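You operate a simulated robot arm through the tools that you are given. There is no shell and no other tool. Be economical: measure what you need, move in short steps, check, and stop when the job is done.

You run a simulated two-armed robot. Do the job below in one go: nothing can be reset, and whatever is moved stays where it is left.

## Task
Put the three loose wires in the terminals as the yellow card shows.
Fine: shut their levers; leave the power off.

The check looks at the end state, three seconds after you hand in, the way a careful person would. Anything else that was tipped, shoved, dropped, spilled or broken makes it a failure.

## Robot
Two 7-joint arms with fingered hands on one trunk that stands fixed in place. Base frame: the origin is at the foot of the trunk, x ahead of it, y to its left, z up; the work surface is at about z = 0.772. Readings come in m, rad, newtons and seconds.
The left shoulder is at [0.06, 0.152, 1.119], the right one opposite. With the tool pointing down near the work surface each hand reaches from about 0.42 to 0.82 m from the base axis, measured 20 degrees to its own side. Payload 3.8 kg a hand.
The TCP of each hand is the grasp point between the finger pads, 0.03 m short of the fingertips. In the tool frame z runs along the fingers and y along their closing line. Largest opening 0.104 m; the body of the gripper starts 0.035 m behind the TCP. The gripper is a hand of 5 fingers: y runs from the thumb to the fingers, the wrist lies at [-0.015, -0.104, -0.178] in the tool frame, and closing takes about 1.5 s.
Orientation is told as [roll, pitch, yaw] about the base's x, y, z axes, in that order, counted from this pose: with the fingers straight down and the wrist toward the robot, the tool's x, y and z point along [0, 1, 0], [1, 0, 0] and [0, 0, -1] of the base frame.

## Interface
- The arms move only by the tool move_arm. It takes "left_moves", "right_moves" or both (then of equal length, played together; a hand with none holds still); each is a list of rows, each a list of 6 numbers: the shift along the tool's x, y, z in m, then the turn, a rotation vector about the tool's x, y, z in rad. In form: [[x, y, z, ax, ay, az], ...]. A call has 1 to 8 rows; each row is the pose to reach, as a shift and turn from the pose commanded when the call began, along the tool's axes at that moment. "left_jaw" and "right_jaw" are, for a hand that has rows, the gripper command, from -1 (shut) to 1 (fully open), values between in proportion, set as the call begins (left out, the last holds). A row lasts 0.2 s, in which the tool goes at most 0.05 m and 0.15 rad; a call with a longer step from one row to the next is refused whole, and so is a gripper value outside its range. A pose out of reach is approached as far as the arm can. The call stops where the force on the tool passes 40 N (or 10 N more than at its start, if that is more) or the arm is blocked; 0.2 s more then pass. Each finger travels about 0.072 m/s and halts on what it meets, pressing with about 29 N; the grip force reading is that of the motor and also rises with nothing between the fingers. The clock runs only during rows and for 0.2 s after the last one: add rows that repeat a pose to give the fingers time. The reply holds the time, the measured pose of the TCP, the force on the tool along the base axes, the opening and the grip force, in the units named above and with some noise, with the torque about the TCP (base axes, N m) and any sound that the robot's microphone picked up, and new pictures: "show" is both (left out), scene, wrist or none (wrist: the cameras of the hands that moved).
- Cameras (640 x 400 px; columns grow to the right, rows downward): "scene" is now at [0.1645, -0.0149, 1.271]; the picture's right is [-0.15, -0.99, 0.03], its down [-0.56, 0.07, -0.82] and it looks along [0.81, -0.14, -0.57] (base axes); focal length 337 px, centre (320, 200). "left" rides on the left gripper at [-0.08, -0.078, -0.141] in its tool frame; the picture's right is [-0.78, -0.30, 0.56], its down [0.54, -0.78, 0.33] and it looks along [0.33, 0.56, 0.76] (tool axes); focal length 247 px, centre (320, 200). "right" rides on the right gripper at [0.08, -0.078, -0.141] in its tool frame; the picture's right is [-0.78, 0.30, -0.56], its down [-0.53, -0.78, 0.33] and it looks along [-0.33, 0.56, 0.76] (tool axes); focal length 247 px, centre (320, 200).
- slide_trunk(by): slides the trunk up (or, below 0, down) by that many m; the arms and the scene camera ride with it, the base frame stays. It gives what a move gives, with no picture.
- set_grasp(shape, hand): the hand has 5 fingers and takes this shape, open, in about a second: jaw (thumb against the fingers, like two jaws); tri (thumb and two fingers); tip (a fingertip pinch); poke (one finger out to press); point (the index stretched); flat (the hand flat); cup (the hand cupped); fist (a fist). The gripper value then closes the fingers along that shape, each until it touches; the sizes above hold for jaw. It gives what a move gives, with no picture.
- turn_head(pan, tilt): turns the head with the scene camera to pan (to the left, within 1.396 rad either way) and tilt (down, from -0.506 to 1.204), counted from straight ahead of the robot. It gives what a move gives, and a new picture of the scene camera.
- locate(camera, pixels): for up to 12 pixels [column, row] of the newest picture of that camera ("zoom" is the newest enlarged one), the place [x, y, z] in the base frame of the surface seen there, good to about 0.002 m. It takes no simulated time.
- close_up(camera, box): a new picture of the part [left, top, right, bottom] of that camera's present view, enlarged. It takes no simulated time.
- close_job(): hands the job in; it is judged then, once.

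Go step by step. Measure first, check grasps and placings, and put right what went wrong. The budget is 80 turns and 200 pictures, counting those below and the enlarged ones. Unless the task says otherwise, let go and move clear before handing in, and close with one line.

The tools are called after ">>>" as a command line: name --argument value ..., lists and objects as JSON in quotes. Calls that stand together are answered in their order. move_arm: Moves the arms, as the interface text tells. Its arguments: {"type":"object","properties":{"left_moves":{"type":"array","items":{"type":"array","items":{"type":"number"}}},"left_jaw":{"type":"number"},"right_moves":{"type":"array","items":{"type":"array","items":{"type":"number"}}},"right_jaw":{"type":"number"},"show":{"type":"string","enum":["both","scene","wrist","none"]}},"required":[]} The other tools are called the same way: slide_trunk (by) slides the trunk up or down; set_grasp (shape, hand) gives the hand a shape; turn_head (pan, tilt) turns the head that bears the scene camera; locate (camera, pixels) gives the place of the surface under pixels of a picture; close_up (camera, box) takes an enlarged picture of a part of a camera's view; close_job () hands the job in.

At the start:

```text
clock: 0.0
left_tool_pos: [0.5368, 0.0427, 1.004]
left_tcp_rot: [-0.001, 0.0, 0.001]
left_force: [-0.1, -0.3, 0.4]
left_moment: [0.0, 0.01, -0.02]
left_grip_width: 0.1036
left_grip_force: 0.1
left_shape: jaw
right_tool_pos: [0.4905, -0.3389, 1.0591]
right_tcp_rot: [0.002, 0.0, 0.002]
right_force: [0.1, 0.2, 0.0]
right_moment: [-0.02, -0.02, 0.03]
right_grip_width: 0.1036
right_grip_force: 0.1
right_shape: jaw
trunk travel left (down, up): [-0.2, 0.256]
head pan, tilt: [-0.157, 0.433]
```

scene: 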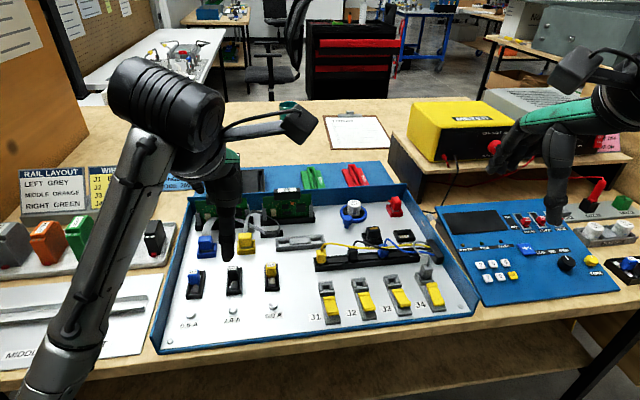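
right: 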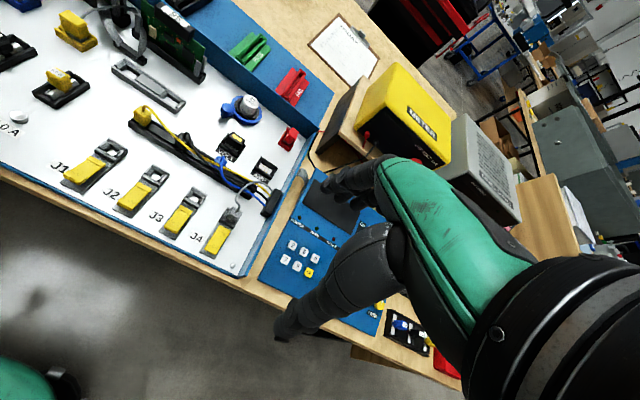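
left: 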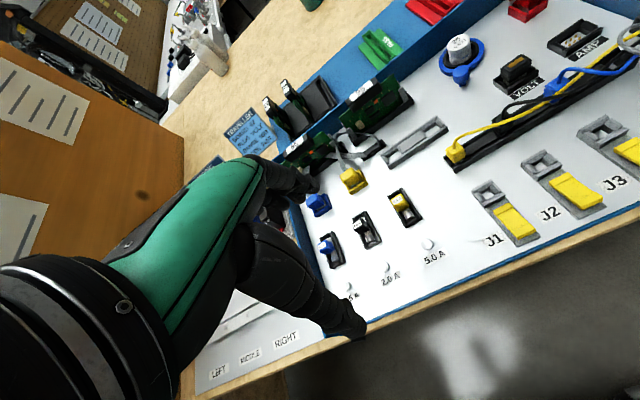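

The yellow card at scene (105,187) is partly hidden by the left arm, and the terminals J1–J4 sit at about (325–435, 300). I'll enlarge the terminals and wires and pull the left arm back so the card shows.

>>> close_up --camera "scene" --box '[270, 190, 470, 330]'

>>> close_up --camera "right" --box '[40, 80, 320, 280]'

>>> move_arm --left_moves '[[0, -0.05, 0, 0, 0, 0], [0.0, -0.08, -0.03, 0, 0, 0], [0.03, -0.1, -0.05, 0, 0, 0], [0.07, -0.1, -0.08, 0, 0, 0], [0.11, -0.1, -0.1, 0, 0, 0]]' --show "scene"

```text
2.86 times, centred on (370, 260) of scene
```

zoom: 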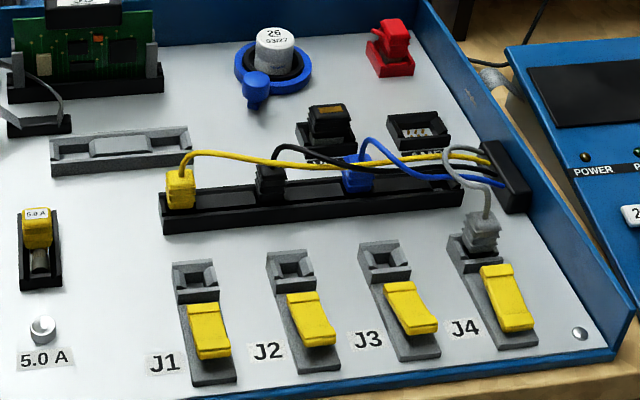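

```text
2.00 times, centred on (180, 180) of right
```

zoom: 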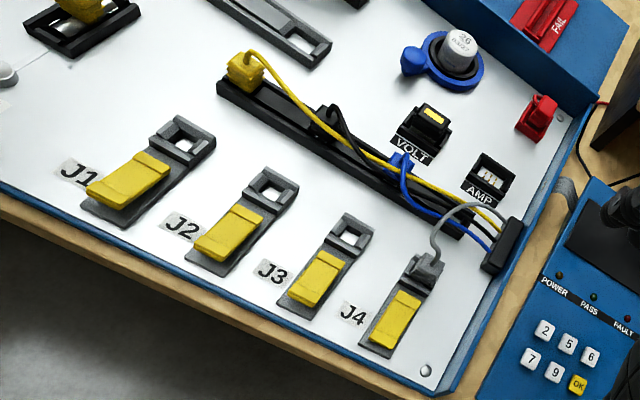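

```text
clock: 1.2
left_tool_pos: [0.4356, 0.1539, 1.1033]
left_tcp_rot: [0.0, 0.001, -0.003]
left_force: [0.5, 0.9, -0.5]
left_moment: [-0.01, -0.04, 0.0]
left_grip_width: 0.1036
left_grip_force: 0.1
left_shape: jaw
right_tool_pos: [0.492, -0.3373, 1.0585]
right_tcp_rot: [0.0, 0.0, -0.002]
right_force: [0.9, 0.9, -0.4]
right_moment: [-0.01, -0.03, 0.02]
right_grip_width: 0.1038
right_grip_force: 0.0
right_shape: jaw
trunk travel left (down, up): [-0.2, 0.256]
head pan, tilt: [-0.157, 0.433]
```

scene: 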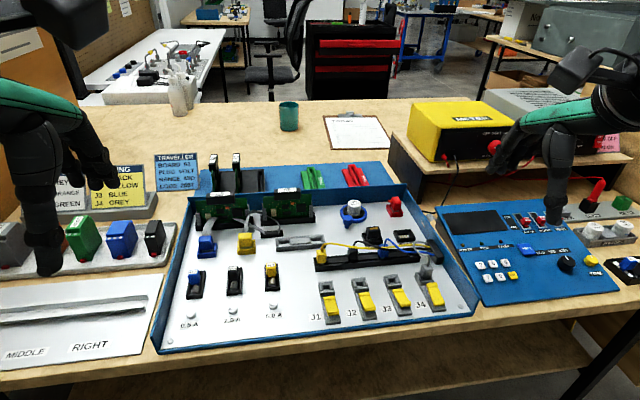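

The card at (120,190) seems to read J1 black, J2 yellow, J3 blue, J4 grey. I'll enlarge it and measure the wire plugs and terminals.

>>> close_up --camera "scene" --box '[60, 150, 210, 225]'

>>> close_up --camera "scene" --box '[305, 230, 455, 325]'

>>> locate --camera "scene" --pixels '[[333, 249], [321, 256], [364, 253], [395, 251], [328, 287], [360, 285], [393, 281], [424, 272], [331, 304], [365, 301], [401, 298], [435, 294]]'

```text
4.27 times, centred on (135, 188) of scene
```

zoom: 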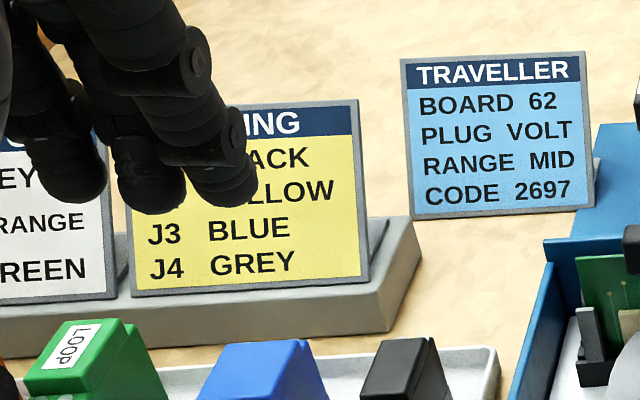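

```text
4.21 times, centred on (380, 278) of scene
```

zoom: 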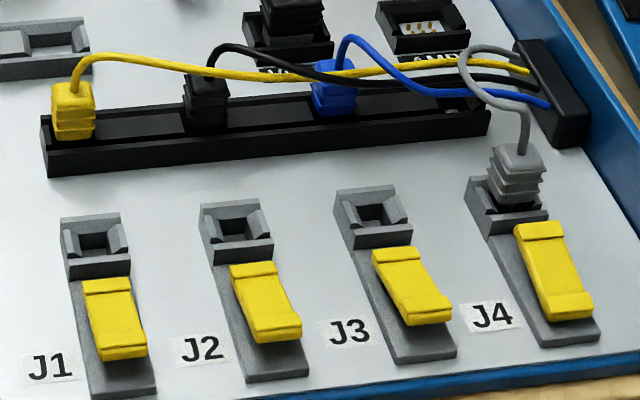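

```text
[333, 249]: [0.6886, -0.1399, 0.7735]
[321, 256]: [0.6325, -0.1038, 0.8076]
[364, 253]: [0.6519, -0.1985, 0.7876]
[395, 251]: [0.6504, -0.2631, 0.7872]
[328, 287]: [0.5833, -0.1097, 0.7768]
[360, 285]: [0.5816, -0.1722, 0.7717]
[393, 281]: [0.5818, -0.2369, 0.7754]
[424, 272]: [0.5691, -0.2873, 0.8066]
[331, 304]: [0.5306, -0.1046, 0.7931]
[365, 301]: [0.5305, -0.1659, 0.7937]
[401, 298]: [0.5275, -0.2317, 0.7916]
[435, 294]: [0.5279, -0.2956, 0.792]
```

The card reads J3 BLUE, J4 GREY, with J1 "..ACK" and J2 "..LLOW", and grey is already in J4. Next I'll clear the left hand fully off the card and bring the right hand closer for a better view of the levers.

>>> move_arm --left_moves '[[0.05, 0, 0, 0, 0, 0], [0.1, 0, 0, 0, 0, 0], [0.14, 0, 0, 0, 0, 0]]' --right_moves '[[0, 0, 0, 0, 0, 0], [0.02, 0, 0.04, 0, 0, 0], [0.02, 0, 0.08, 0, 0, 0]]'

>>> close_up --camera "scene" --box '[60, 150, 210, 225]'

>>> close_up --camera "right" --box '[0, 60, 320, 260]'

```text
clock: 2.0
left_tool_pos: [0.4383, 0.293, 1.1023]
left_tcp_rot: [0.003, 0.0, -0.002]
left_force: [-0.4, -0.5, -0.7]
left_moment: [0.01, 0.02, -0.02]
left_grip_width: 0.1037
left_grip_force: 0.1
left_shape: jaw
right_tool_pos: [0.4916, -0.3191, 0.9774]
right_tcp_rot: [-0.001, -0.003, 0.0]
right_force: [-0.1, 0.2, -0.3]
right_moment: [0.02, -0.04, 0.05]
right_grip_width: 0.1037
right_grip_force: 0.0
right_shape: jaw
trunk travel left (down, up): [-0.2, 0.256]
head pan, tilt: [-0.157, 0.433]
```

scene: 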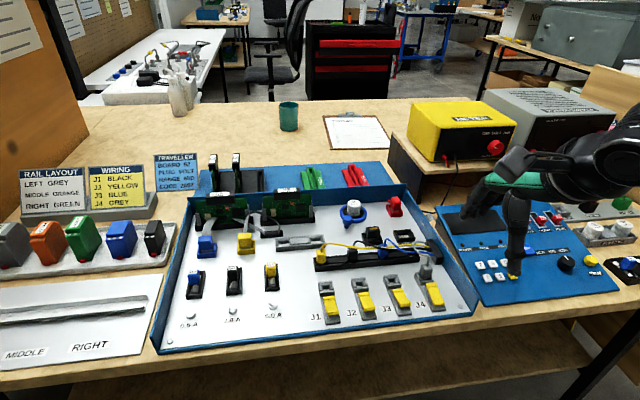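
right: 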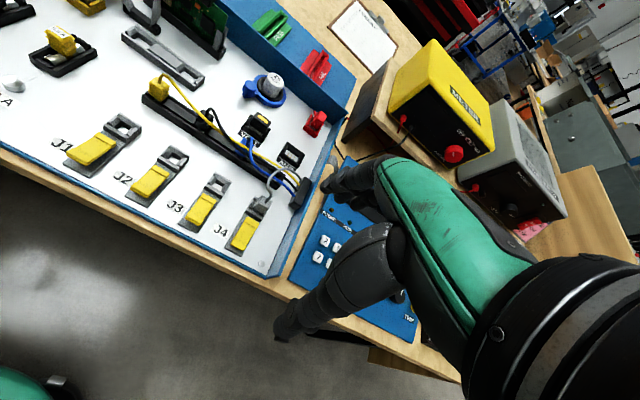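
left: 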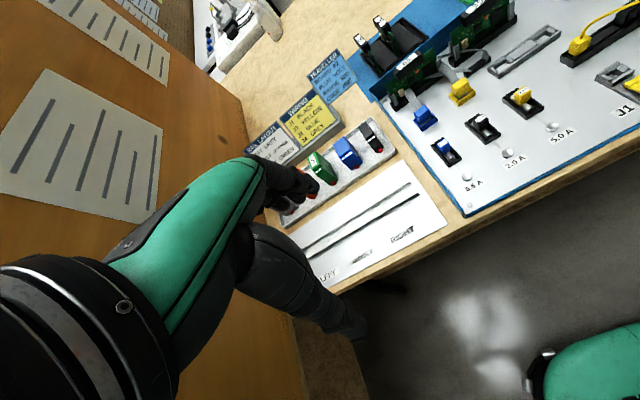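

```text
4.27 times, centred on (135, 188) of scene
```

zoom: 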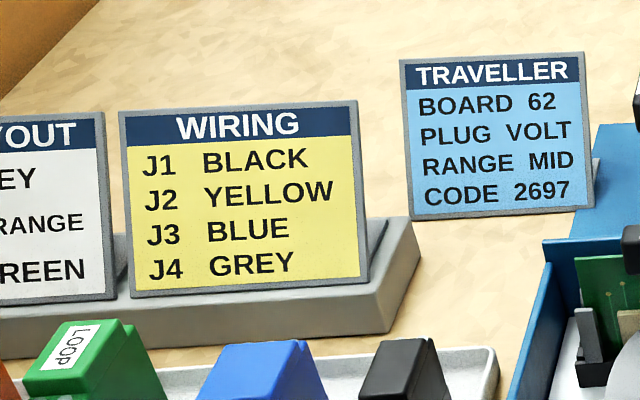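

```text
2.00 times, centred on (160, 160) of right
```

zoom: 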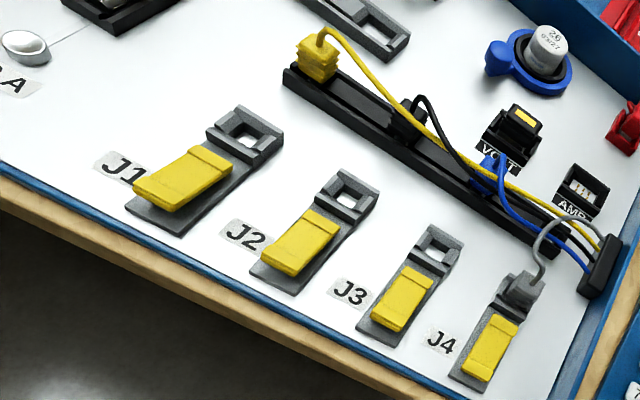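

The card reads J1 black, J2 yellow, J3 blue, J4 grey. The J1–J3 levers seem to tip up at their near ends while J4's lies flat, so I'll enlarge and measure the levers, ports and plugs.

>>> close_up --camera "scene" --box '[312, 255, 452, 325]'

>>> locate --camera "zoom" --pixels '[[77, 177], [94, 241], [85, 250], [225, 164], [255, 226], [365, 150], [405, 216], [500, 122], [540, 195], [77, 128], [215, 120], [352, 105]]'

>>> close_up --camera "scene" --box '[310, 235, 440, 275]'

```text
4.57 times, centred on (382, 290) of scene
```

zoom: 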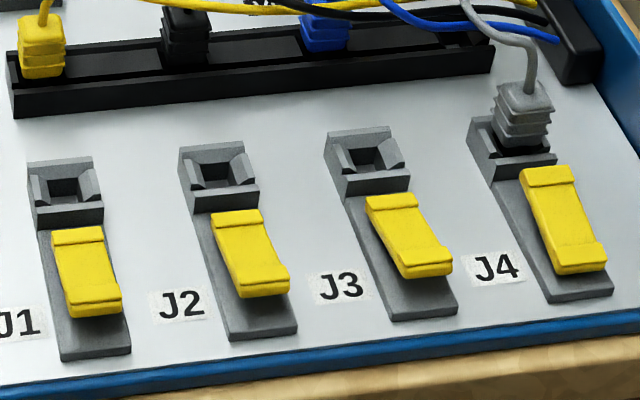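

```text
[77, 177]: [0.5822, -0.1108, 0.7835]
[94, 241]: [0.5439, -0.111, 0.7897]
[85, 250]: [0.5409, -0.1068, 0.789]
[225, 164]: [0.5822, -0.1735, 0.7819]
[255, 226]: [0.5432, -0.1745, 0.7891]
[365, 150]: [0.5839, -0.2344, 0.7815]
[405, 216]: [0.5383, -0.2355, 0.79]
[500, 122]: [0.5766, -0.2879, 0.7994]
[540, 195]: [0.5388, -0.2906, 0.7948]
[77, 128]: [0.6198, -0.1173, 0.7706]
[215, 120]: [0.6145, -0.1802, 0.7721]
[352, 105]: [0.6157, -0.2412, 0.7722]
```

```text
4.92 times, centred on (375, 255) of scene
```

zoom: 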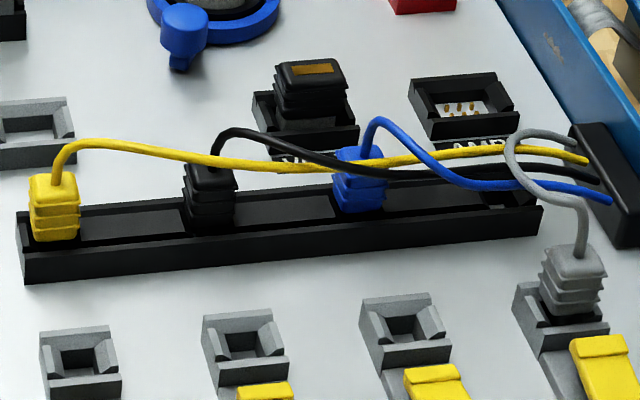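

I'll measure the plug tops and rack from this zoom first, then the ports and lever profiles from a second one.

>>> locate --camera "zoom" --pixels '[[52, 183], [40, 188], [68, 188], [58, 215], [208, 180], [190, 180], [228, 180], [210, 205], [357, 168], [340, 165], [383, 160], [575, 258]]'

>>> close_up --camera "scene" --box '[312, 255, 452, 325]'

>>> locate --camera "zoom" --pixels '[[60, 162], [75, 216], [36, 190], [98, 188], [75, 232], [90, 285], [95, 312], [90, 345], [555, 178], [575, 230], [580, 255], [582, 285]]'

>>> locate --camera "zoom" --pixels '[[215, 150], [228, 200], [187, 178], [250, 178], [360, 134], [378, 184], [336, 160], [400, 160], [240, 215], [262, 270], [390, 200], [420, 255]]'

```text
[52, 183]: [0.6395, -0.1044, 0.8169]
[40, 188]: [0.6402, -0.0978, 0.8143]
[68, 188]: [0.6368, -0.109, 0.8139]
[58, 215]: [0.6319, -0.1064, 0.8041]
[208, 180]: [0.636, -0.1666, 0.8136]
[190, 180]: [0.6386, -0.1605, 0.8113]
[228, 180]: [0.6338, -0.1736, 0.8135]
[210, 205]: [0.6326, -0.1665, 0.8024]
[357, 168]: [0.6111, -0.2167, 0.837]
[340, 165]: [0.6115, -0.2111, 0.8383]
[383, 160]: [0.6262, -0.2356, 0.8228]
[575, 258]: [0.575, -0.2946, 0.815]
```

```text
4.57 times, centred on (382, 290) of scene
```

zoom: 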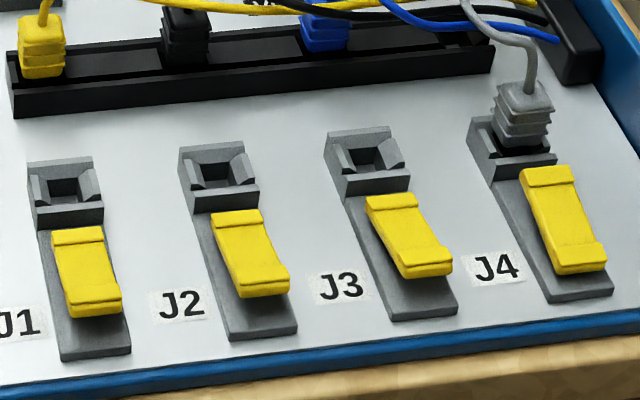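

```text
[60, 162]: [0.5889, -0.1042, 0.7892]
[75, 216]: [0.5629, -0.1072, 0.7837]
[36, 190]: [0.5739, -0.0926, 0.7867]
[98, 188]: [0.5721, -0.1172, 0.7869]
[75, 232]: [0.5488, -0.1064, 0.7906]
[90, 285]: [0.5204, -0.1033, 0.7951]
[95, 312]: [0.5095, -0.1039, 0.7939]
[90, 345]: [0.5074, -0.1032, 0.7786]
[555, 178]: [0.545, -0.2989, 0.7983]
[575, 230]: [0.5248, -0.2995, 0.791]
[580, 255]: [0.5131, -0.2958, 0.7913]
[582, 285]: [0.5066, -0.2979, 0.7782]
```

```text
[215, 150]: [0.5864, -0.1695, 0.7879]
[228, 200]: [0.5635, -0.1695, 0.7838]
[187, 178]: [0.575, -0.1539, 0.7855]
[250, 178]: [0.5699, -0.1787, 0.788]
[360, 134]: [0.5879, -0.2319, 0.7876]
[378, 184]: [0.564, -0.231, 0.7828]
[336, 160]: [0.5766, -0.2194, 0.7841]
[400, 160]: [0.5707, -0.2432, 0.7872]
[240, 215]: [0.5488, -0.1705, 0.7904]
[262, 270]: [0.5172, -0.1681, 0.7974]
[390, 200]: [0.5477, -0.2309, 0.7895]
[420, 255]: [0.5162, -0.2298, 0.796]
```

J1–J3 levers rise to z 0.796 at their near ends while J4's drops to 0.791, so shut means near end down. Ports centre near x 0.575 and y −0.105/−0.168/−0.231; next I'll trace the three wires and set the right hand to a tip pinch.

>>> set_grasp --hand "right" --shape "tip"

>>> close_up --camera "scene" --box '[310, 225, 450, 295]'

>>> close_up --camera "scene" --box '[440, 130, 640, 290]'

```text
clock: 2.9
left_tool_pos: [0.4388, 0.2921, 1.1021]
left_tcp_rot: [-0.002, 0.0, -0.001]
left_force: [0.6, 0.3, -0.1]
left_moment: [-0.03, 0.01, 0.02]
left_grip_width: 0.1039
left_grip_force: 0.0
left_shape: jaw
right_tool_pos: [0.4917, -0.3176, 0.9773]
right_tcp_rot: [0.0, 0.001, 0.002]
right_force: [0.1, -0.1, 0.1]
right_moment: [-0.02, 0.01, 0.05]
right_grip_width: 0.1038
right_grip_force: 0.0
right_shape: tip
trunk travel left (down, up): [-0.2, 0.256]
head pan, tilt: [-0.157, 0.433]
```

```text
4.57 times, centred on (380, 260) of scene
```

zoom: 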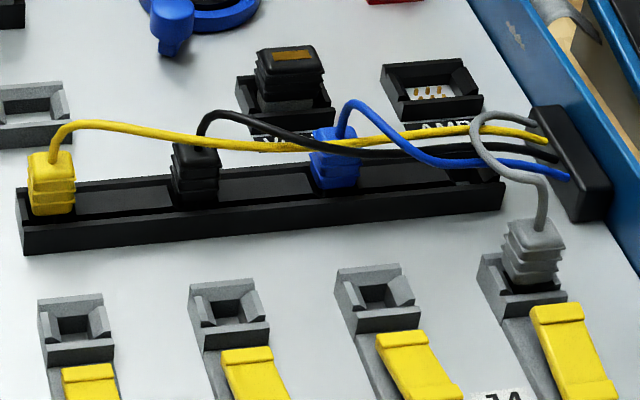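

```text
2.50 times, centred on (540, 210) of scene
```

zoom: 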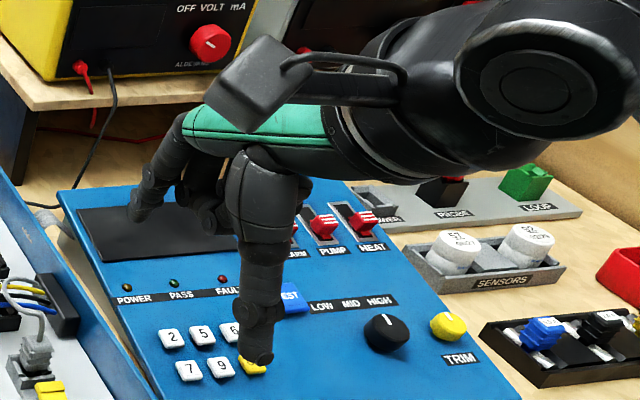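

The tip pose has the thumb near me at zoom (255,350) and one finger ahead at (140,210). I'll locate both fingertips and then the wire points.

>>> locate --camera "zoom" --pixels '[[255, 355], [255, 300], [137, 215], [150, 175], [210, 215]]'

>>> close_up --camera "scene" --box '[310, 225, 450, 295]'

>>> locate --camera "zoom" --pixels '[[50, 130], [120, 125], [190, 139], [270, 146], [350, 143], [430, 133], [204, 120], [240, 116], [300, 140], [350, 103], [380, 125], [440, 160]]'

>>> locate --camera "zoom" --pixels '[[335, 170], [330, 135], [320, 165], [350, 165], [420, 155], [60, 158], [120, 235], [120, 180], [25, 200], [490, 200], [195, 195], [50, 195]]'

```text
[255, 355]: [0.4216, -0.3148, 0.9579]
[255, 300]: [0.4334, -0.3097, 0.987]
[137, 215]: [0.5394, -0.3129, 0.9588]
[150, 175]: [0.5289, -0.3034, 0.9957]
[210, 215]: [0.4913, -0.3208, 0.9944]
```

```text
4.57 times, centred on (380, 260) of scene
```

zoom: 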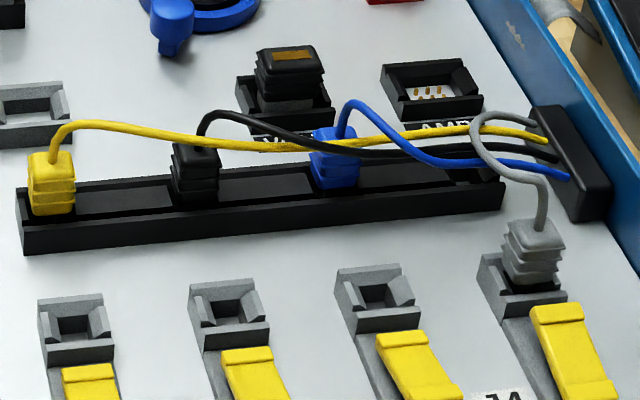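

```text
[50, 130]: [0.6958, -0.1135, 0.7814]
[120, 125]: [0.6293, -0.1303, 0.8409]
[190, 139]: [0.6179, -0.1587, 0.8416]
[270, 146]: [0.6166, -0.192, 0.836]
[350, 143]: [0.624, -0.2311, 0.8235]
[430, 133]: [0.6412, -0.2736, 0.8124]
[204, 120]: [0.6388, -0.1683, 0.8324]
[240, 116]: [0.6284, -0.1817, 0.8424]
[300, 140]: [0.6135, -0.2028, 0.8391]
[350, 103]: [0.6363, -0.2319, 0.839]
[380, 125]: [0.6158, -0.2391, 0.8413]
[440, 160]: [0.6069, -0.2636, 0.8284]
```

```text
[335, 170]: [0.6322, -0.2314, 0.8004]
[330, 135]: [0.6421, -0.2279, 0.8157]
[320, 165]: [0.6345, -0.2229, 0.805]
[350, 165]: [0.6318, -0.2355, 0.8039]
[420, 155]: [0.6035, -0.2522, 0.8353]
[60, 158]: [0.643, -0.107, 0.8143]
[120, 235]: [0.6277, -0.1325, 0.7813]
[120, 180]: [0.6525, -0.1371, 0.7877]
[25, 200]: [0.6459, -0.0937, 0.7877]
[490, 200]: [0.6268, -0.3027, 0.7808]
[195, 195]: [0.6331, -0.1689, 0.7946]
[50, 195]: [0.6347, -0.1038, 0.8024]
```

Yellow plug centres at about (0.640, −0.104), top z 0.815, with its wire rising to z 0.84 on its right side. I'll half-close the right hand and bring it over the yellow plug at z 0.90, which is clear of the wires.

>>> move_arm --right_moves '[[0.036, 0.025, 0, 0, 0, 0], [0.071, 0.049, 0, 0, 0, 0], [0.107, 0.074, 0, 0, 0, 0], [0.142, 0.099, 0, 0, 0, 0], [0.178, 0.123, 0, 0, 0, 0], [0.2136, 0.148, 0.03, 0, 0, 0], [0.2136, 0.148, 0.075, 0, 0, 0]]' --right_jaw 0.0

>>> close_up --camera "scene" --box '[260, 140, 440, 290]'

```text
refused: row 6 steps farther than a row can; nothing moved
```

```text
2.67 times, centred on (350, 215) of scene
```

zoom: 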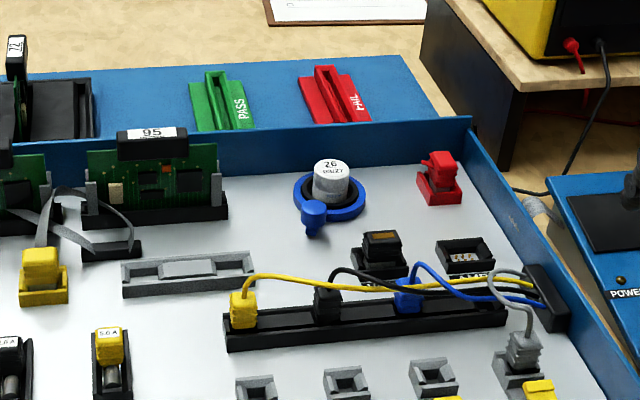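

That call was refused because row 6 stepped too far, so I'll split the descent.

>>> move_arm --right_moves '[[0.036, 0.025, 0, 0, 0, 0], [0.071, 0.049, 0, 0, 0, 0], [0.107, 0.074, 0, 0, 0, 0], [0.142, 0.099, 0, 0, 0, 0], [0.178, 0.123, 0, 0, 0, 0], [0.2136, 0.148, 0, 0, 0, 0], [0.2136, 0.148, 0.04, 0, 0, 0], [0.2136, 0.148, 0.075, 0, 0, 0]]' --right_jaw 0.0

>>> close_up --camera "scene" --box '[260, 140, 440, 290]'

```text
clock: 4.7
left_tool_pos: [0.4396, 0.2924, 1.1027]
left_tcp_rot: [0.0, -0.001, 0.0]
left_force: [1.3, 0.1, -0.5]
left_moment: [-0.01, -0.02, 0.01]
left_grip_width: 0.104
left_grip_force: 0.0
left_shape: jaw
right_tool_pos: [0.6417, -0.1058, 0.902]
right_tcp_rot: [-0.001, 0.0, 0.0]
right_force: [1.0, 0.3, 0.3]
right_moment: [0.0, 0.02, 0.02]
right_grip_width: 0.0523
right_grip_force: 0.1
right_shape: tip
trunk travel left (down, up): [-0.2, 0.256]
head pan, tilt: [-0.157, 0.433]
```

scene: 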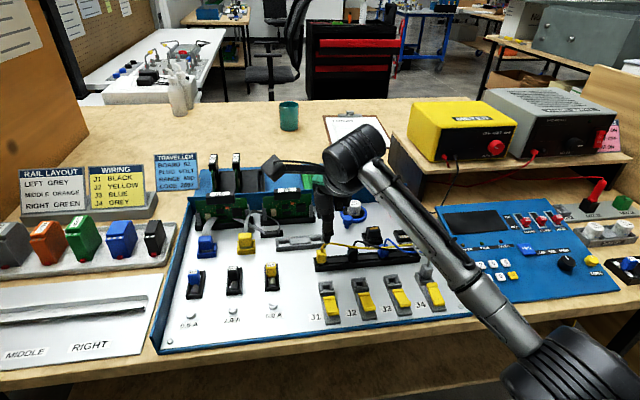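
right: 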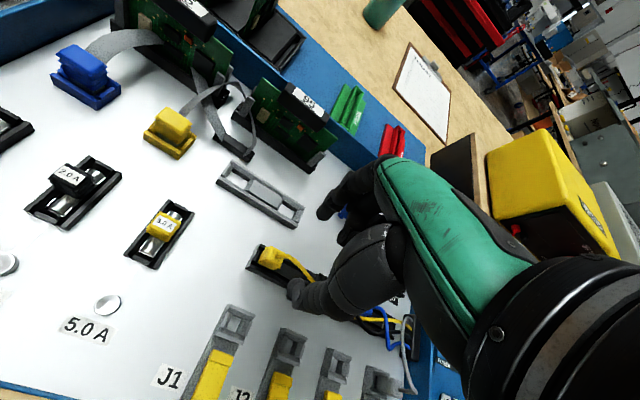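

```text
2.67 times, centred on (350, 215) of scene
```

zoom: 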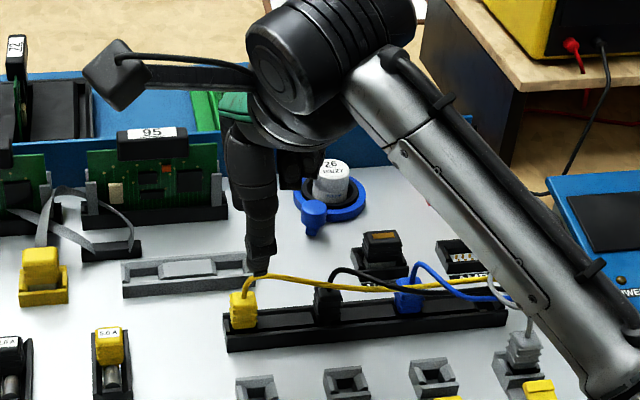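

The hand is over the yellow plug with the thumb at zoom (258,268). I'll locate the thumb, then go down to z 0.85, which keeps the tips above the plug top.

>>> locate --camera "zoom" --pixels '[[260, 262], [260, 230], [250, 262], [272, 262]]'

>>> move_arm --right_moves '[[0.001, -0.001, 0.03, 0, 0, 0], [0.001, -0.001, 0.05, 0, 0, 0]]' --show "wrist"

>>> close_up --camera "scene" --box '[290, 210, 390, 280]'

>>> close_up --camera "right" --box '[220, 150, 460, 350]'

```text
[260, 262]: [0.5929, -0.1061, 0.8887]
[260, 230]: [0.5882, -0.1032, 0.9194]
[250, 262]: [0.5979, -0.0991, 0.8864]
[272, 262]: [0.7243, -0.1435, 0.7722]
```

```text
clock: 5.3
left_tool_pos: [0.4391, 0.2927, 1.1025]
left_tcp_rot: [0.0, -0.001, 0.001]
left_force: [0.2, 0.2, 0.5]
left_moment: [-0.04, 0.01, 0.01]
left_grip_width: 0.1036
left_grip_force: 0.0
left_shape: jaw
right_tool_pos: [0.6399, -0.1034, 0.854]
right_tcp_rot: [0.0, 0.0, -0.003]
right_force: [0.0, 0.8, -0.3]
right_moment: [0.02, -0.02, 0.01]
right_grip_width: 0.0524
right_grip_force: 0.1
right_shape: tip
trunk travel left (down, up): [-0.2, 0.256]
head pan, tilt: [-0.157, 0.433]
```

right: 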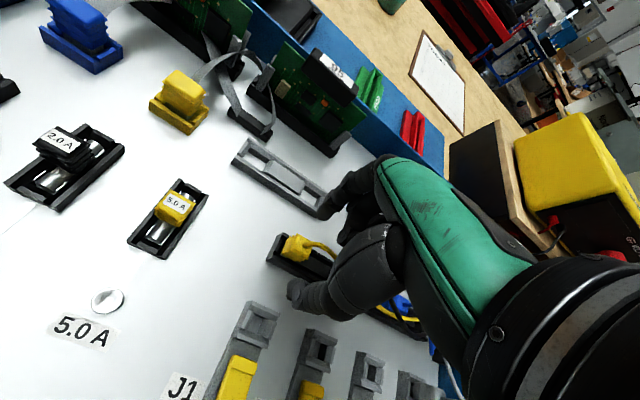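

```text
5.71 times, centred on (340, 245) of scene
```

zoom: 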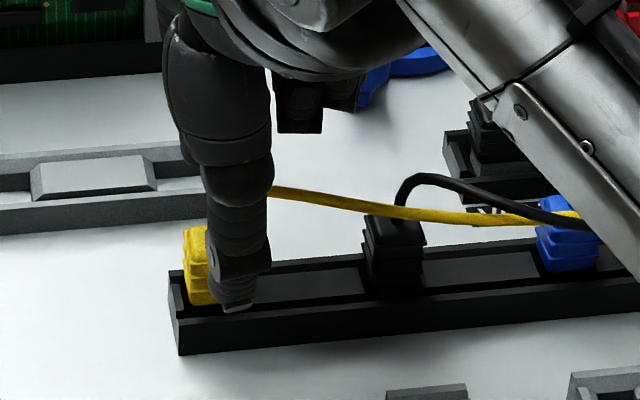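

```text
2.00 times, centred on (340, 250) of right
```

zoom: 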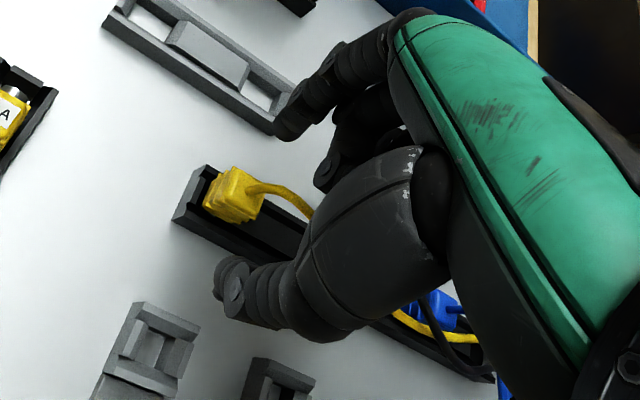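

Thumb and index straddle the yellow plug, and the wire leaves between them. I'll descend to TCP z 0.822 and close.

>>> move_arm --right_moves '[[-0.001, 0, 0.016, 0, 0, 0], [-0.001, 0, 0.032, 0, 0, 0]]' --show "none"

>>> move_arm --right_moves '[[0, 0, 0, 0, 0, 0], [0, 0, 0, 0, 0, 0], [0, 0, 0, 0, 0, 0], [0, 0, 0, 0, 0, 0]]' --right_jaw -1 --show "wrist"

>>> close_up --camera "scene" --box '[290, 210, 390, 280]'

>>> close_up --camera "right" --box '[220, 150, 460, 350]'

```text
clock: 5.9
left_tool_pos: [0.439, 0.2928, 1.1018]
left_tcp_rot: [0.0, 0.0, -0.001]
left_force: [-0.3, -0.1, 0.9]
left_moment: [-0.01, -0.03, 0.0]
left_grip_width: 0.1038
left_grip_force: 0.0
left_shape: jaw
right_tool_pos: [0.6401, -0.1032, 0.8211]
right_tcp_rot: [0.001, -0.001, -0.001]
right_force: [0.6, 0.4, 1.1]
right_moment: [0.02, 0.01, -0.01]
right_grip_width: 0.0525
right_grip_force: 0.2
right_shape: tip
trunk travel left (down, up): [-0.2, 0.256]
head pan, tilt: [-0.157, 0.433]
```

```text
clock: 6.9
left_tool_pos: [0.4379, 0.2925, 1.1008]
left_tcp_rot: [0.001, -0.001, -0.001]
left_force: [0.0, 0.2, -0.5]
left_moment: [-0.04, -0.01, -0.02]
left_grip_width: 0.1038
left_grip_force: 0.1
left_shape: jaw
right_tool_pos: [0.6394, -0.1027, 0.8208]
right_tcp_rot: [-0.001, 0.002, 0.0]
right_force: [1.1, 0.6, -0.2]
right_moment: [-0.01, -0.05, 0.02]
right_grip_width: 0.0119
right_grip_force: 28.8
right_shape: tip
trunk travel left (down, up): [-0.2, 0.256]
head pan, tilt: [-0.157, 0.433]
```

right: 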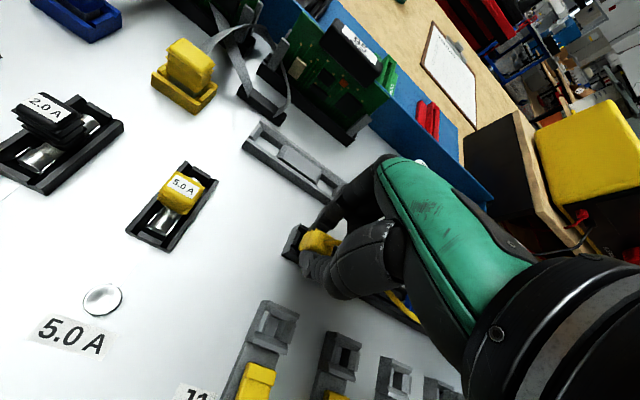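

```text
5.71 times, centred on (340, 245) of scene
```

zoom: 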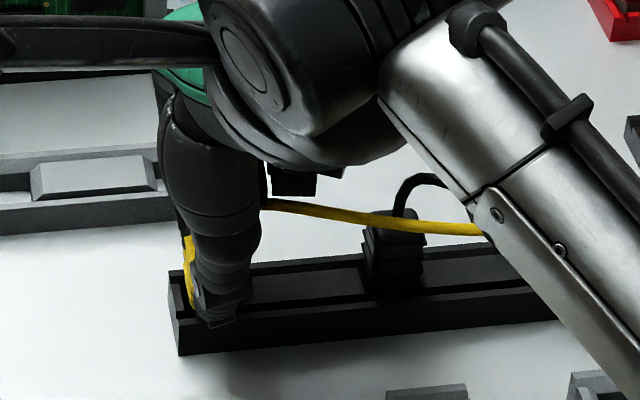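

```text
2.00 times, centred on (340, 250) of right
```

zoom: 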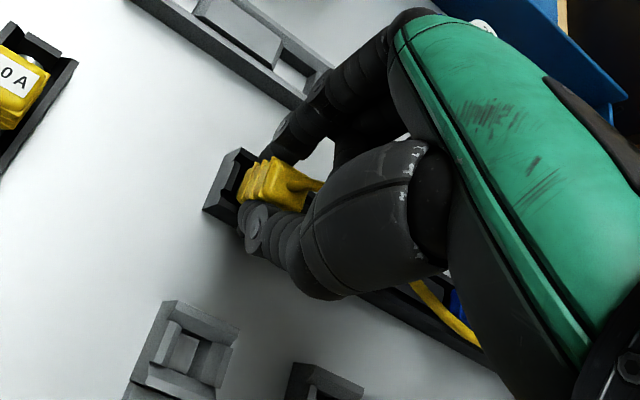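

The grip reads 0.0119 m at 28.8 N, with the yellow plug between the pads. I'll lift straight up by 6 cm.

>>> move_arm --right_moves '[[0, 0, -0.01, 0, 0, 0], [0, 0, -0.02, 0, 0, 0], [0, 0, -0.04, 0, 0, 0], [0, 0, -0.06, 0, 0, 0]]' --show "wrist"

>>> close_up --camera "scene" --box '[290, 190, 430, 290]'

>>> close_up --camera "right" --box '[220, 150, 460, 350]'

```text
clock: 7.9
left_tool_pos: [0.4392, 0.2931, 1.102]
left_tcp_rot: [0.0, 0.001, 0.0]
left_force: [0.7, 0.7, -0.3]
left_moment: [0.0, -0.06, 0.0]
left_grip_width: 0.1037
left_grip_force: 0.0
left_shape: jaw
right_tool_pos: [0.638, -0.1032, 0.8821]
right_tcp_rot: [0.001, -0.001, 0.0]
right_force: [-0.5, -0.5, -0.6]
right_moment: [-0.03, 0.02, 0.01]
right_grip_width: 0.0118
right_grip_force: 28.9
right_shape: tip
trunk travel left (down, up): [-0.2, 0.256]
head pan, tilt: [-0.157, 0.433]
```

right: 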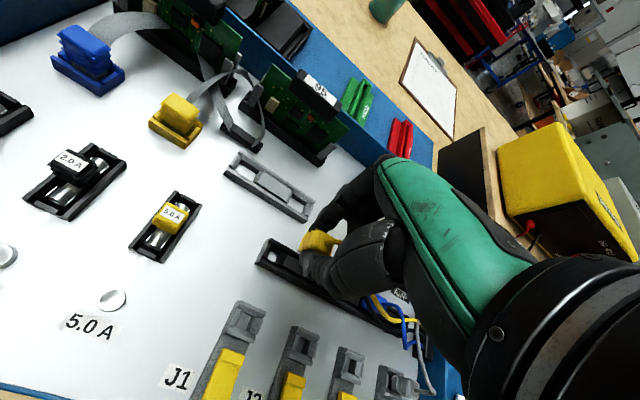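

```text
4.00 times, centred on (360, 240) of scene
```

zoom: 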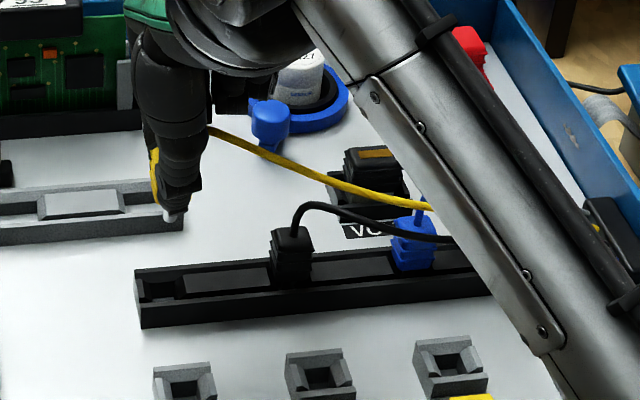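

```text
2.00 times, centred on (340, 250) of right
```

zoom: 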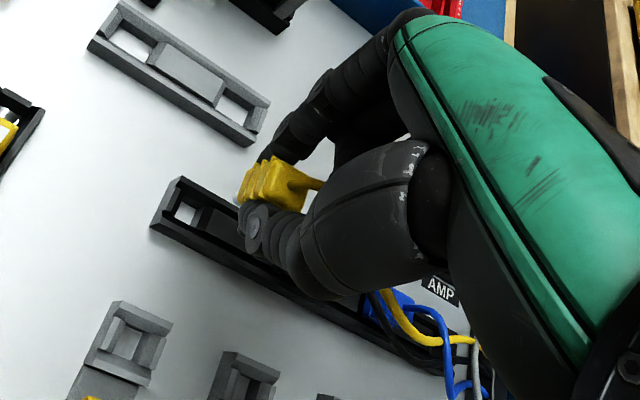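

The yellow plug came out cleanly with its metal pin showing at zoom (172,215). Before moving it I'll measure the J1–J3 port walls and the pin more finely.

>>> locate --camera "zoom" --pixels '[[172, 217], [156, 180], [157, 160]]'

>>> close_up --camera "scene" --box '[312, 265, 422, 315]'

```text
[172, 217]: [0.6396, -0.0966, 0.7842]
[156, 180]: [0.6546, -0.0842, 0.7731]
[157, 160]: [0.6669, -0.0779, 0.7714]
```

```text
5.82 times, centred on (367, 290) of scene
```

zoom: 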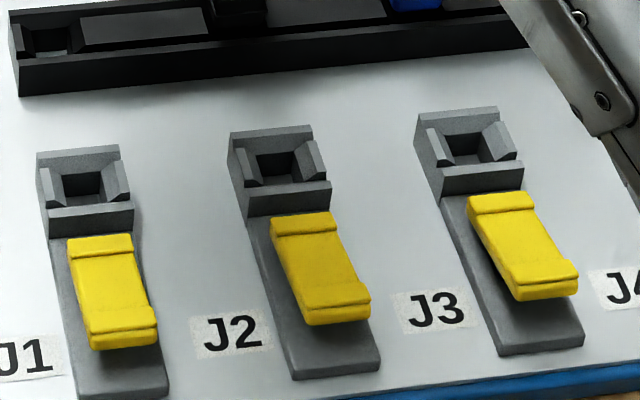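

The newest zoom at that locate was the wrist one, so I'll ignore those values. Now I'll measure the port walls and empty rack slot in this scene zoom.

>>> locate --camera "zoom" --pixels '[[270, 133], [288, 205], [238, 165], [322, 155], [290, 191], [460, 113], [480, 185], [430, 145], [508, 138], [78, 153], [45, 185], [120, 180]]'

>>> locate --camera "zoom" --pixels '[[45, 30], [45, 57], [18, 45], [78, 40], [78, 180], [285, 165], [470, 148], [90, 218], [92, 206], [290, 195]]'

```text
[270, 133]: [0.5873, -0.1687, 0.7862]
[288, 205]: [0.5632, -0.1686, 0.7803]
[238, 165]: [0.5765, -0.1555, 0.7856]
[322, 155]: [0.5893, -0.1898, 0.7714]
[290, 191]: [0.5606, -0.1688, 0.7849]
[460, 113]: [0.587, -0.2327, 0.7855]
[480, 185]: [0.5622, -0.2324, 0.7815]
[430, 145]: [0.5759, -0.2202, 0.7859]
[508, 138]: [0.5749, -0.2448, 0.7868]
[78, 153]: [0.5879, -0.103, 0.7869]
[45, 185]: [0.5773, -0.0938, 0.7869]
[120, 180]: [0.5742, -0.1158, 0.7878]
```

```text
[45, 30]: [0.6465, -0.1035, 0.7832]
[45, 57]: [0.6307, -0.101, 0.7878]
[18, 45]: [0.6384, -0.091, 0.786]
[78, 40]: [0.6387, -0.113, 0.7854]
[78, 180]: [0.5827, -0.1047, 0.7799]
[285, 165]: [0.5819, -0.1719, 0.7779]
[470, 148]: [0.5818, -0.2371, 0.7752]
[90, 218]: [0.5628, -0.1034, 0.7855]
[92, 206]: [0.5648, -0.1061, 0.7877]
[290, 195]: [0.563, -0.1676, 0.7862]
```

The ports centre at J1 (0.5755, −0.105), J2 (0.5755, −0.1685) and J3 (0.5755, −0.2325). I'll carry yellow over J2 at z 0.90, then lower until the pin is just above the port.

>>> move_arm --right_moves '[[0, 0, -0.02, 0, 0, 0], [-0.02, -0.02, -0.02, 0, 0, 0], [-0.0435, -0.042, -0.02, 0, 0, 0], [-0.0653, -0.0625, -0.02, 0, 0, 0], [-0.0653, -0.0625, 0.0, 0, 0, 0], [-0.0653, -0.0625, 0.02, 0, 0, 0]]' --show "wrist"

>>> close_up --camera "right" --box '[220, 150, 460, 350]'

>>> close_up --camera "scene" --box '[300, 210, 440, 310]'

```text
clock: 9.3
left_tool_pos: [0.4384, 0.2938, 1.1016]
left_tcp_rot: [0.001, 0.0, -0.001]
left_force: [-0.2, 0.0, 0.8]
left_moment: [0.01, -0.02, 0.01]
left_grip_width: 0.1041
left_grip_force: 0.0
left_shape: jaw
right_tool_pos: [0.5752, -0.1697, 0.8608]
right_tcp_rot: [-0.001, 0.001, 0.0]
right_force: [0.1, 0.1, 0.4]
right_moment: [0.02, -0.01, -0.01]
right_grip_width: 0.0116
right_grip_force: 29.0
right_shape: tip
trunk travel left (down, up): [-0.2, 0.256]
head pan, tilt: [-0.157, 0.433]
```

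right: 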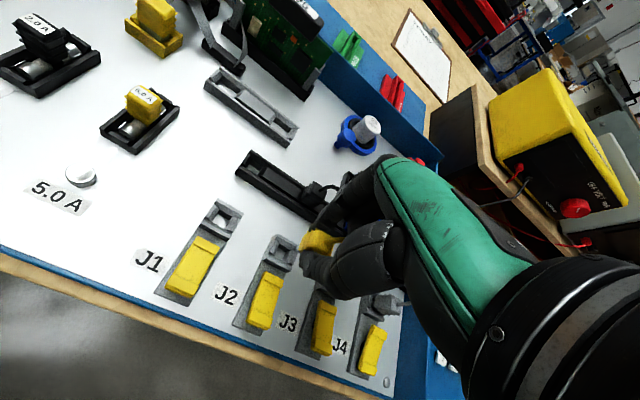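

```text
2.00 times, centred on (340, 250) of right
```

zoom: 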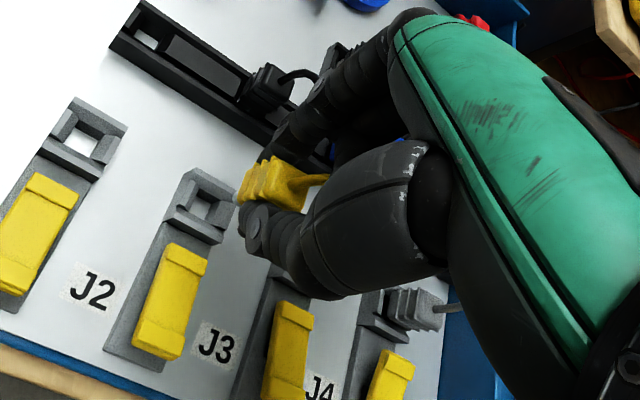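

```text
4.00 times, centred on (370, 260) of scene
```

zoom: 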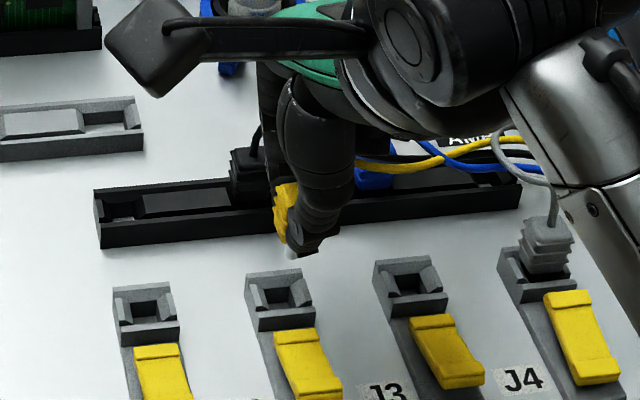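

The pin shows at zoom (290,253) above port J2 (280,295). I'll locate it to confirm alignment, then lower.

>>> locate --camera "zoom" --pixels '[[290, 253], [293, 254], [286, 252], [278, 215], [281, 235]]'

>>> move_arm --right_moves '[[0.001, 0, 0.015, 0, 0, 0], [0.001, 0, 0.025, 0, 0, 0]]' --show "none"

>>> close_up --camera "scene" --box '[320, 240, 420, 310]'

>>> close_up --camera "right" --box '[240, 190, 400, 310]'

```text
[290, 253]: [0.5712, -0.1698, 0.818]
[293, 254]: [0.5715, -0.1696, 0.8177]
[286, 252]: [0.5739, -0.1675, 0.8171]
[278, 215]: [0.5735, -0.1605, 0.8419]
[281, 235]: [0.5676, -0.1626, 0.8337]
```

```text
clock: 9.9
left_tool_pos: [0.4389, 0.2925, 1.1017]
left_tcp_rot: [-0.001, 0.0, -0.001]
left_force: [-0.5, 0.3, 0.2]
left_moment: [0.0, 0.0, 0.0]
left_grip_width: 0.104
left_grip_force: 0.1
left_shape: jaw
right_tool_pos: [0.5768, -0.1681, 0.8359]
right_tcp_rot: [0.0, 0.001, 0.0]
right_force: [-0.4, -0.2, 0.6]
right_moment: [-0.03, -0.01, 0.0]
right_grip_width: 0.0115
right_grip_force: 28.8
right_shape: tip
trunk travel left (down, up): [-0.2, 0.256]
head pan, tilt: [-0.157, 0.433]
```

```text
5.71 times, centred on (370, 275) of scene
```

zoom: 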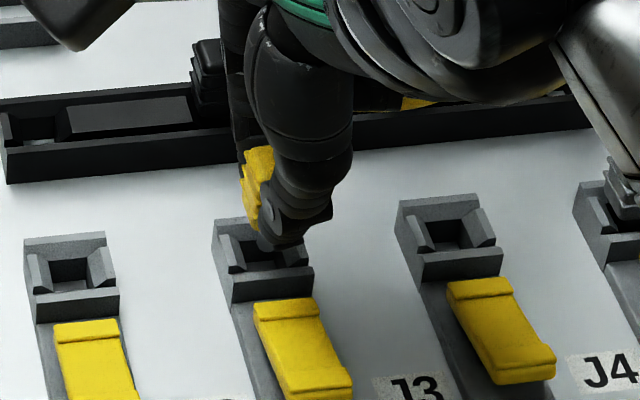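

```text
3.33 times, centred on (320, 250) of right
```

zoom: 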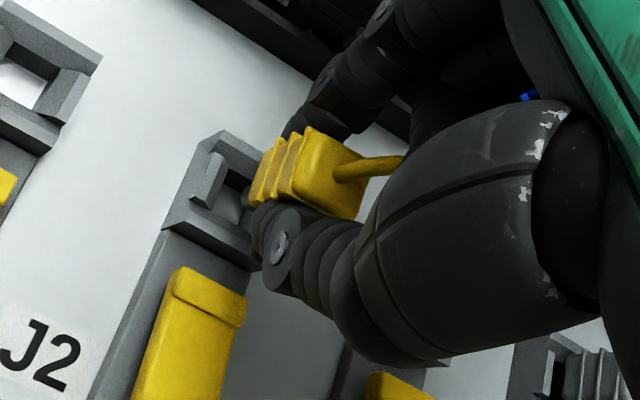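

The pin is entering J2's funnel. I'll lower the last 15 mm in small steps, watching force.

>>> move_arm --right_moves '[[0, -0.0005, 0.005, 0, 0, 0], [0, -0.001, 0.01, 0, 0, 0], [0, -0.001, 0.0135, 0, 0, 0], [0, -0.001, 0.0155, 0, 0, 0]]' --show "none"

>>> close_up --camera "scene" --box '[320, 240, 420, 310]'

>>> close_up --camera "right" --box '[240, 190, 400, 310]'

```text
clock: 10.9
left_tool_pos: [0.4399, 0.2914, 1.1021]
left_tcp_rot: [0.001, 0.0, 0.0]
left_force: [-0.9, -0.1, -0.5]
left_moment: [-0.02, -0.02, -0.02]
left_grip_width: 0.1039
left_grip_force: 0.1
left_shape: jaw
right_tool_pos: [0.5743, -0.1677, 0.8209]
right_tcp_rot: [-0.001, -0.002, 0.0]
right_force: [2.1, 0.2, 0.4]
right_moment: [0.01, -0.03, -0.03]
right_grip_width: 0.0117
right_grip_force: 28.8
right_shape: tip
trunk travel left (down, up): [-0.2, 0.256]
head pan, tilt: [-0.157, 0.433]
```

```text
5.71 times, centred on (370, 275) of scene
```

zoom: 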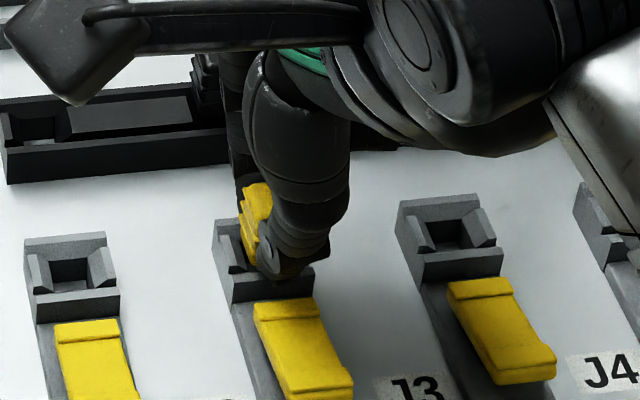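

```text
3.33 times, centred on (320, 250) of right
```

zoom: 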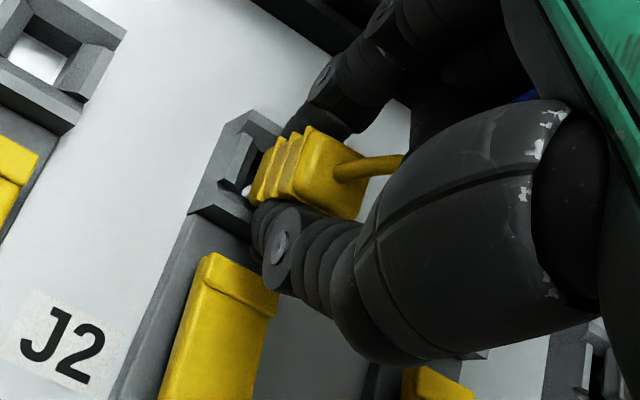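

The plug is down at the seated height (0.821) with almost no force. I'll press a few millimetres more to feel for the bottom.

>>> move_arm --right_moves '[[0, 0.0005, 0.002, 0, 0, 0], [0, 0.0005, 0.004, 0, 0, 0], [0, 0.0005, 0.006, 0, 0, 0]]' --show "none"

>>> close_up --camera "right" --box '[240, 190, 400, 310]'

```text
clock: 11.7
left_tool_pos: [0.4355, 0.2933, 1.1035]
left_tcp_rot: [0.001, -0.003, -0.002]
left_force: [-0.7, 0.4, 0.1]
left_moment: [0.01, 0.0, -0.01]
left_grip_width: 0.1038
left_grip_force: 0.0
left_shape: jaw
right_tool_pos: [0.5757, -0.1689, 0.8182]
right_tcp_rot: [0.001, -0.009, 0.0]
right_force: [0.9, 0.6, 22.0]
right_moment: [0.01, -0.07, -0.02]
right_grip_width: 0.013
right_grip_force: 28.5
right_shape: tip
trunk travel left (down, up): [-0.2, 0.256]
head pan, tilt: [-0.157, 0.433]
```

```text
3.33 times, centred on (320, 250) of right
```

zoom: 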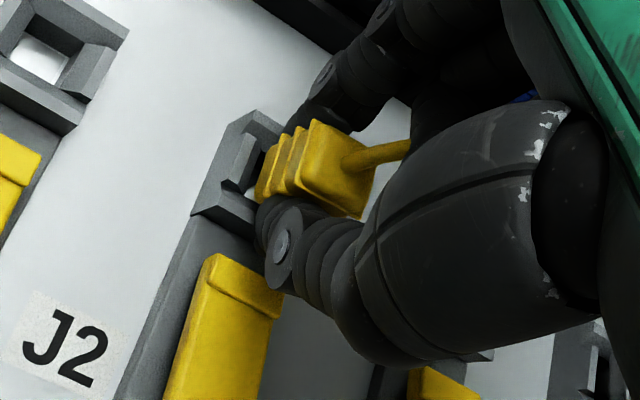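

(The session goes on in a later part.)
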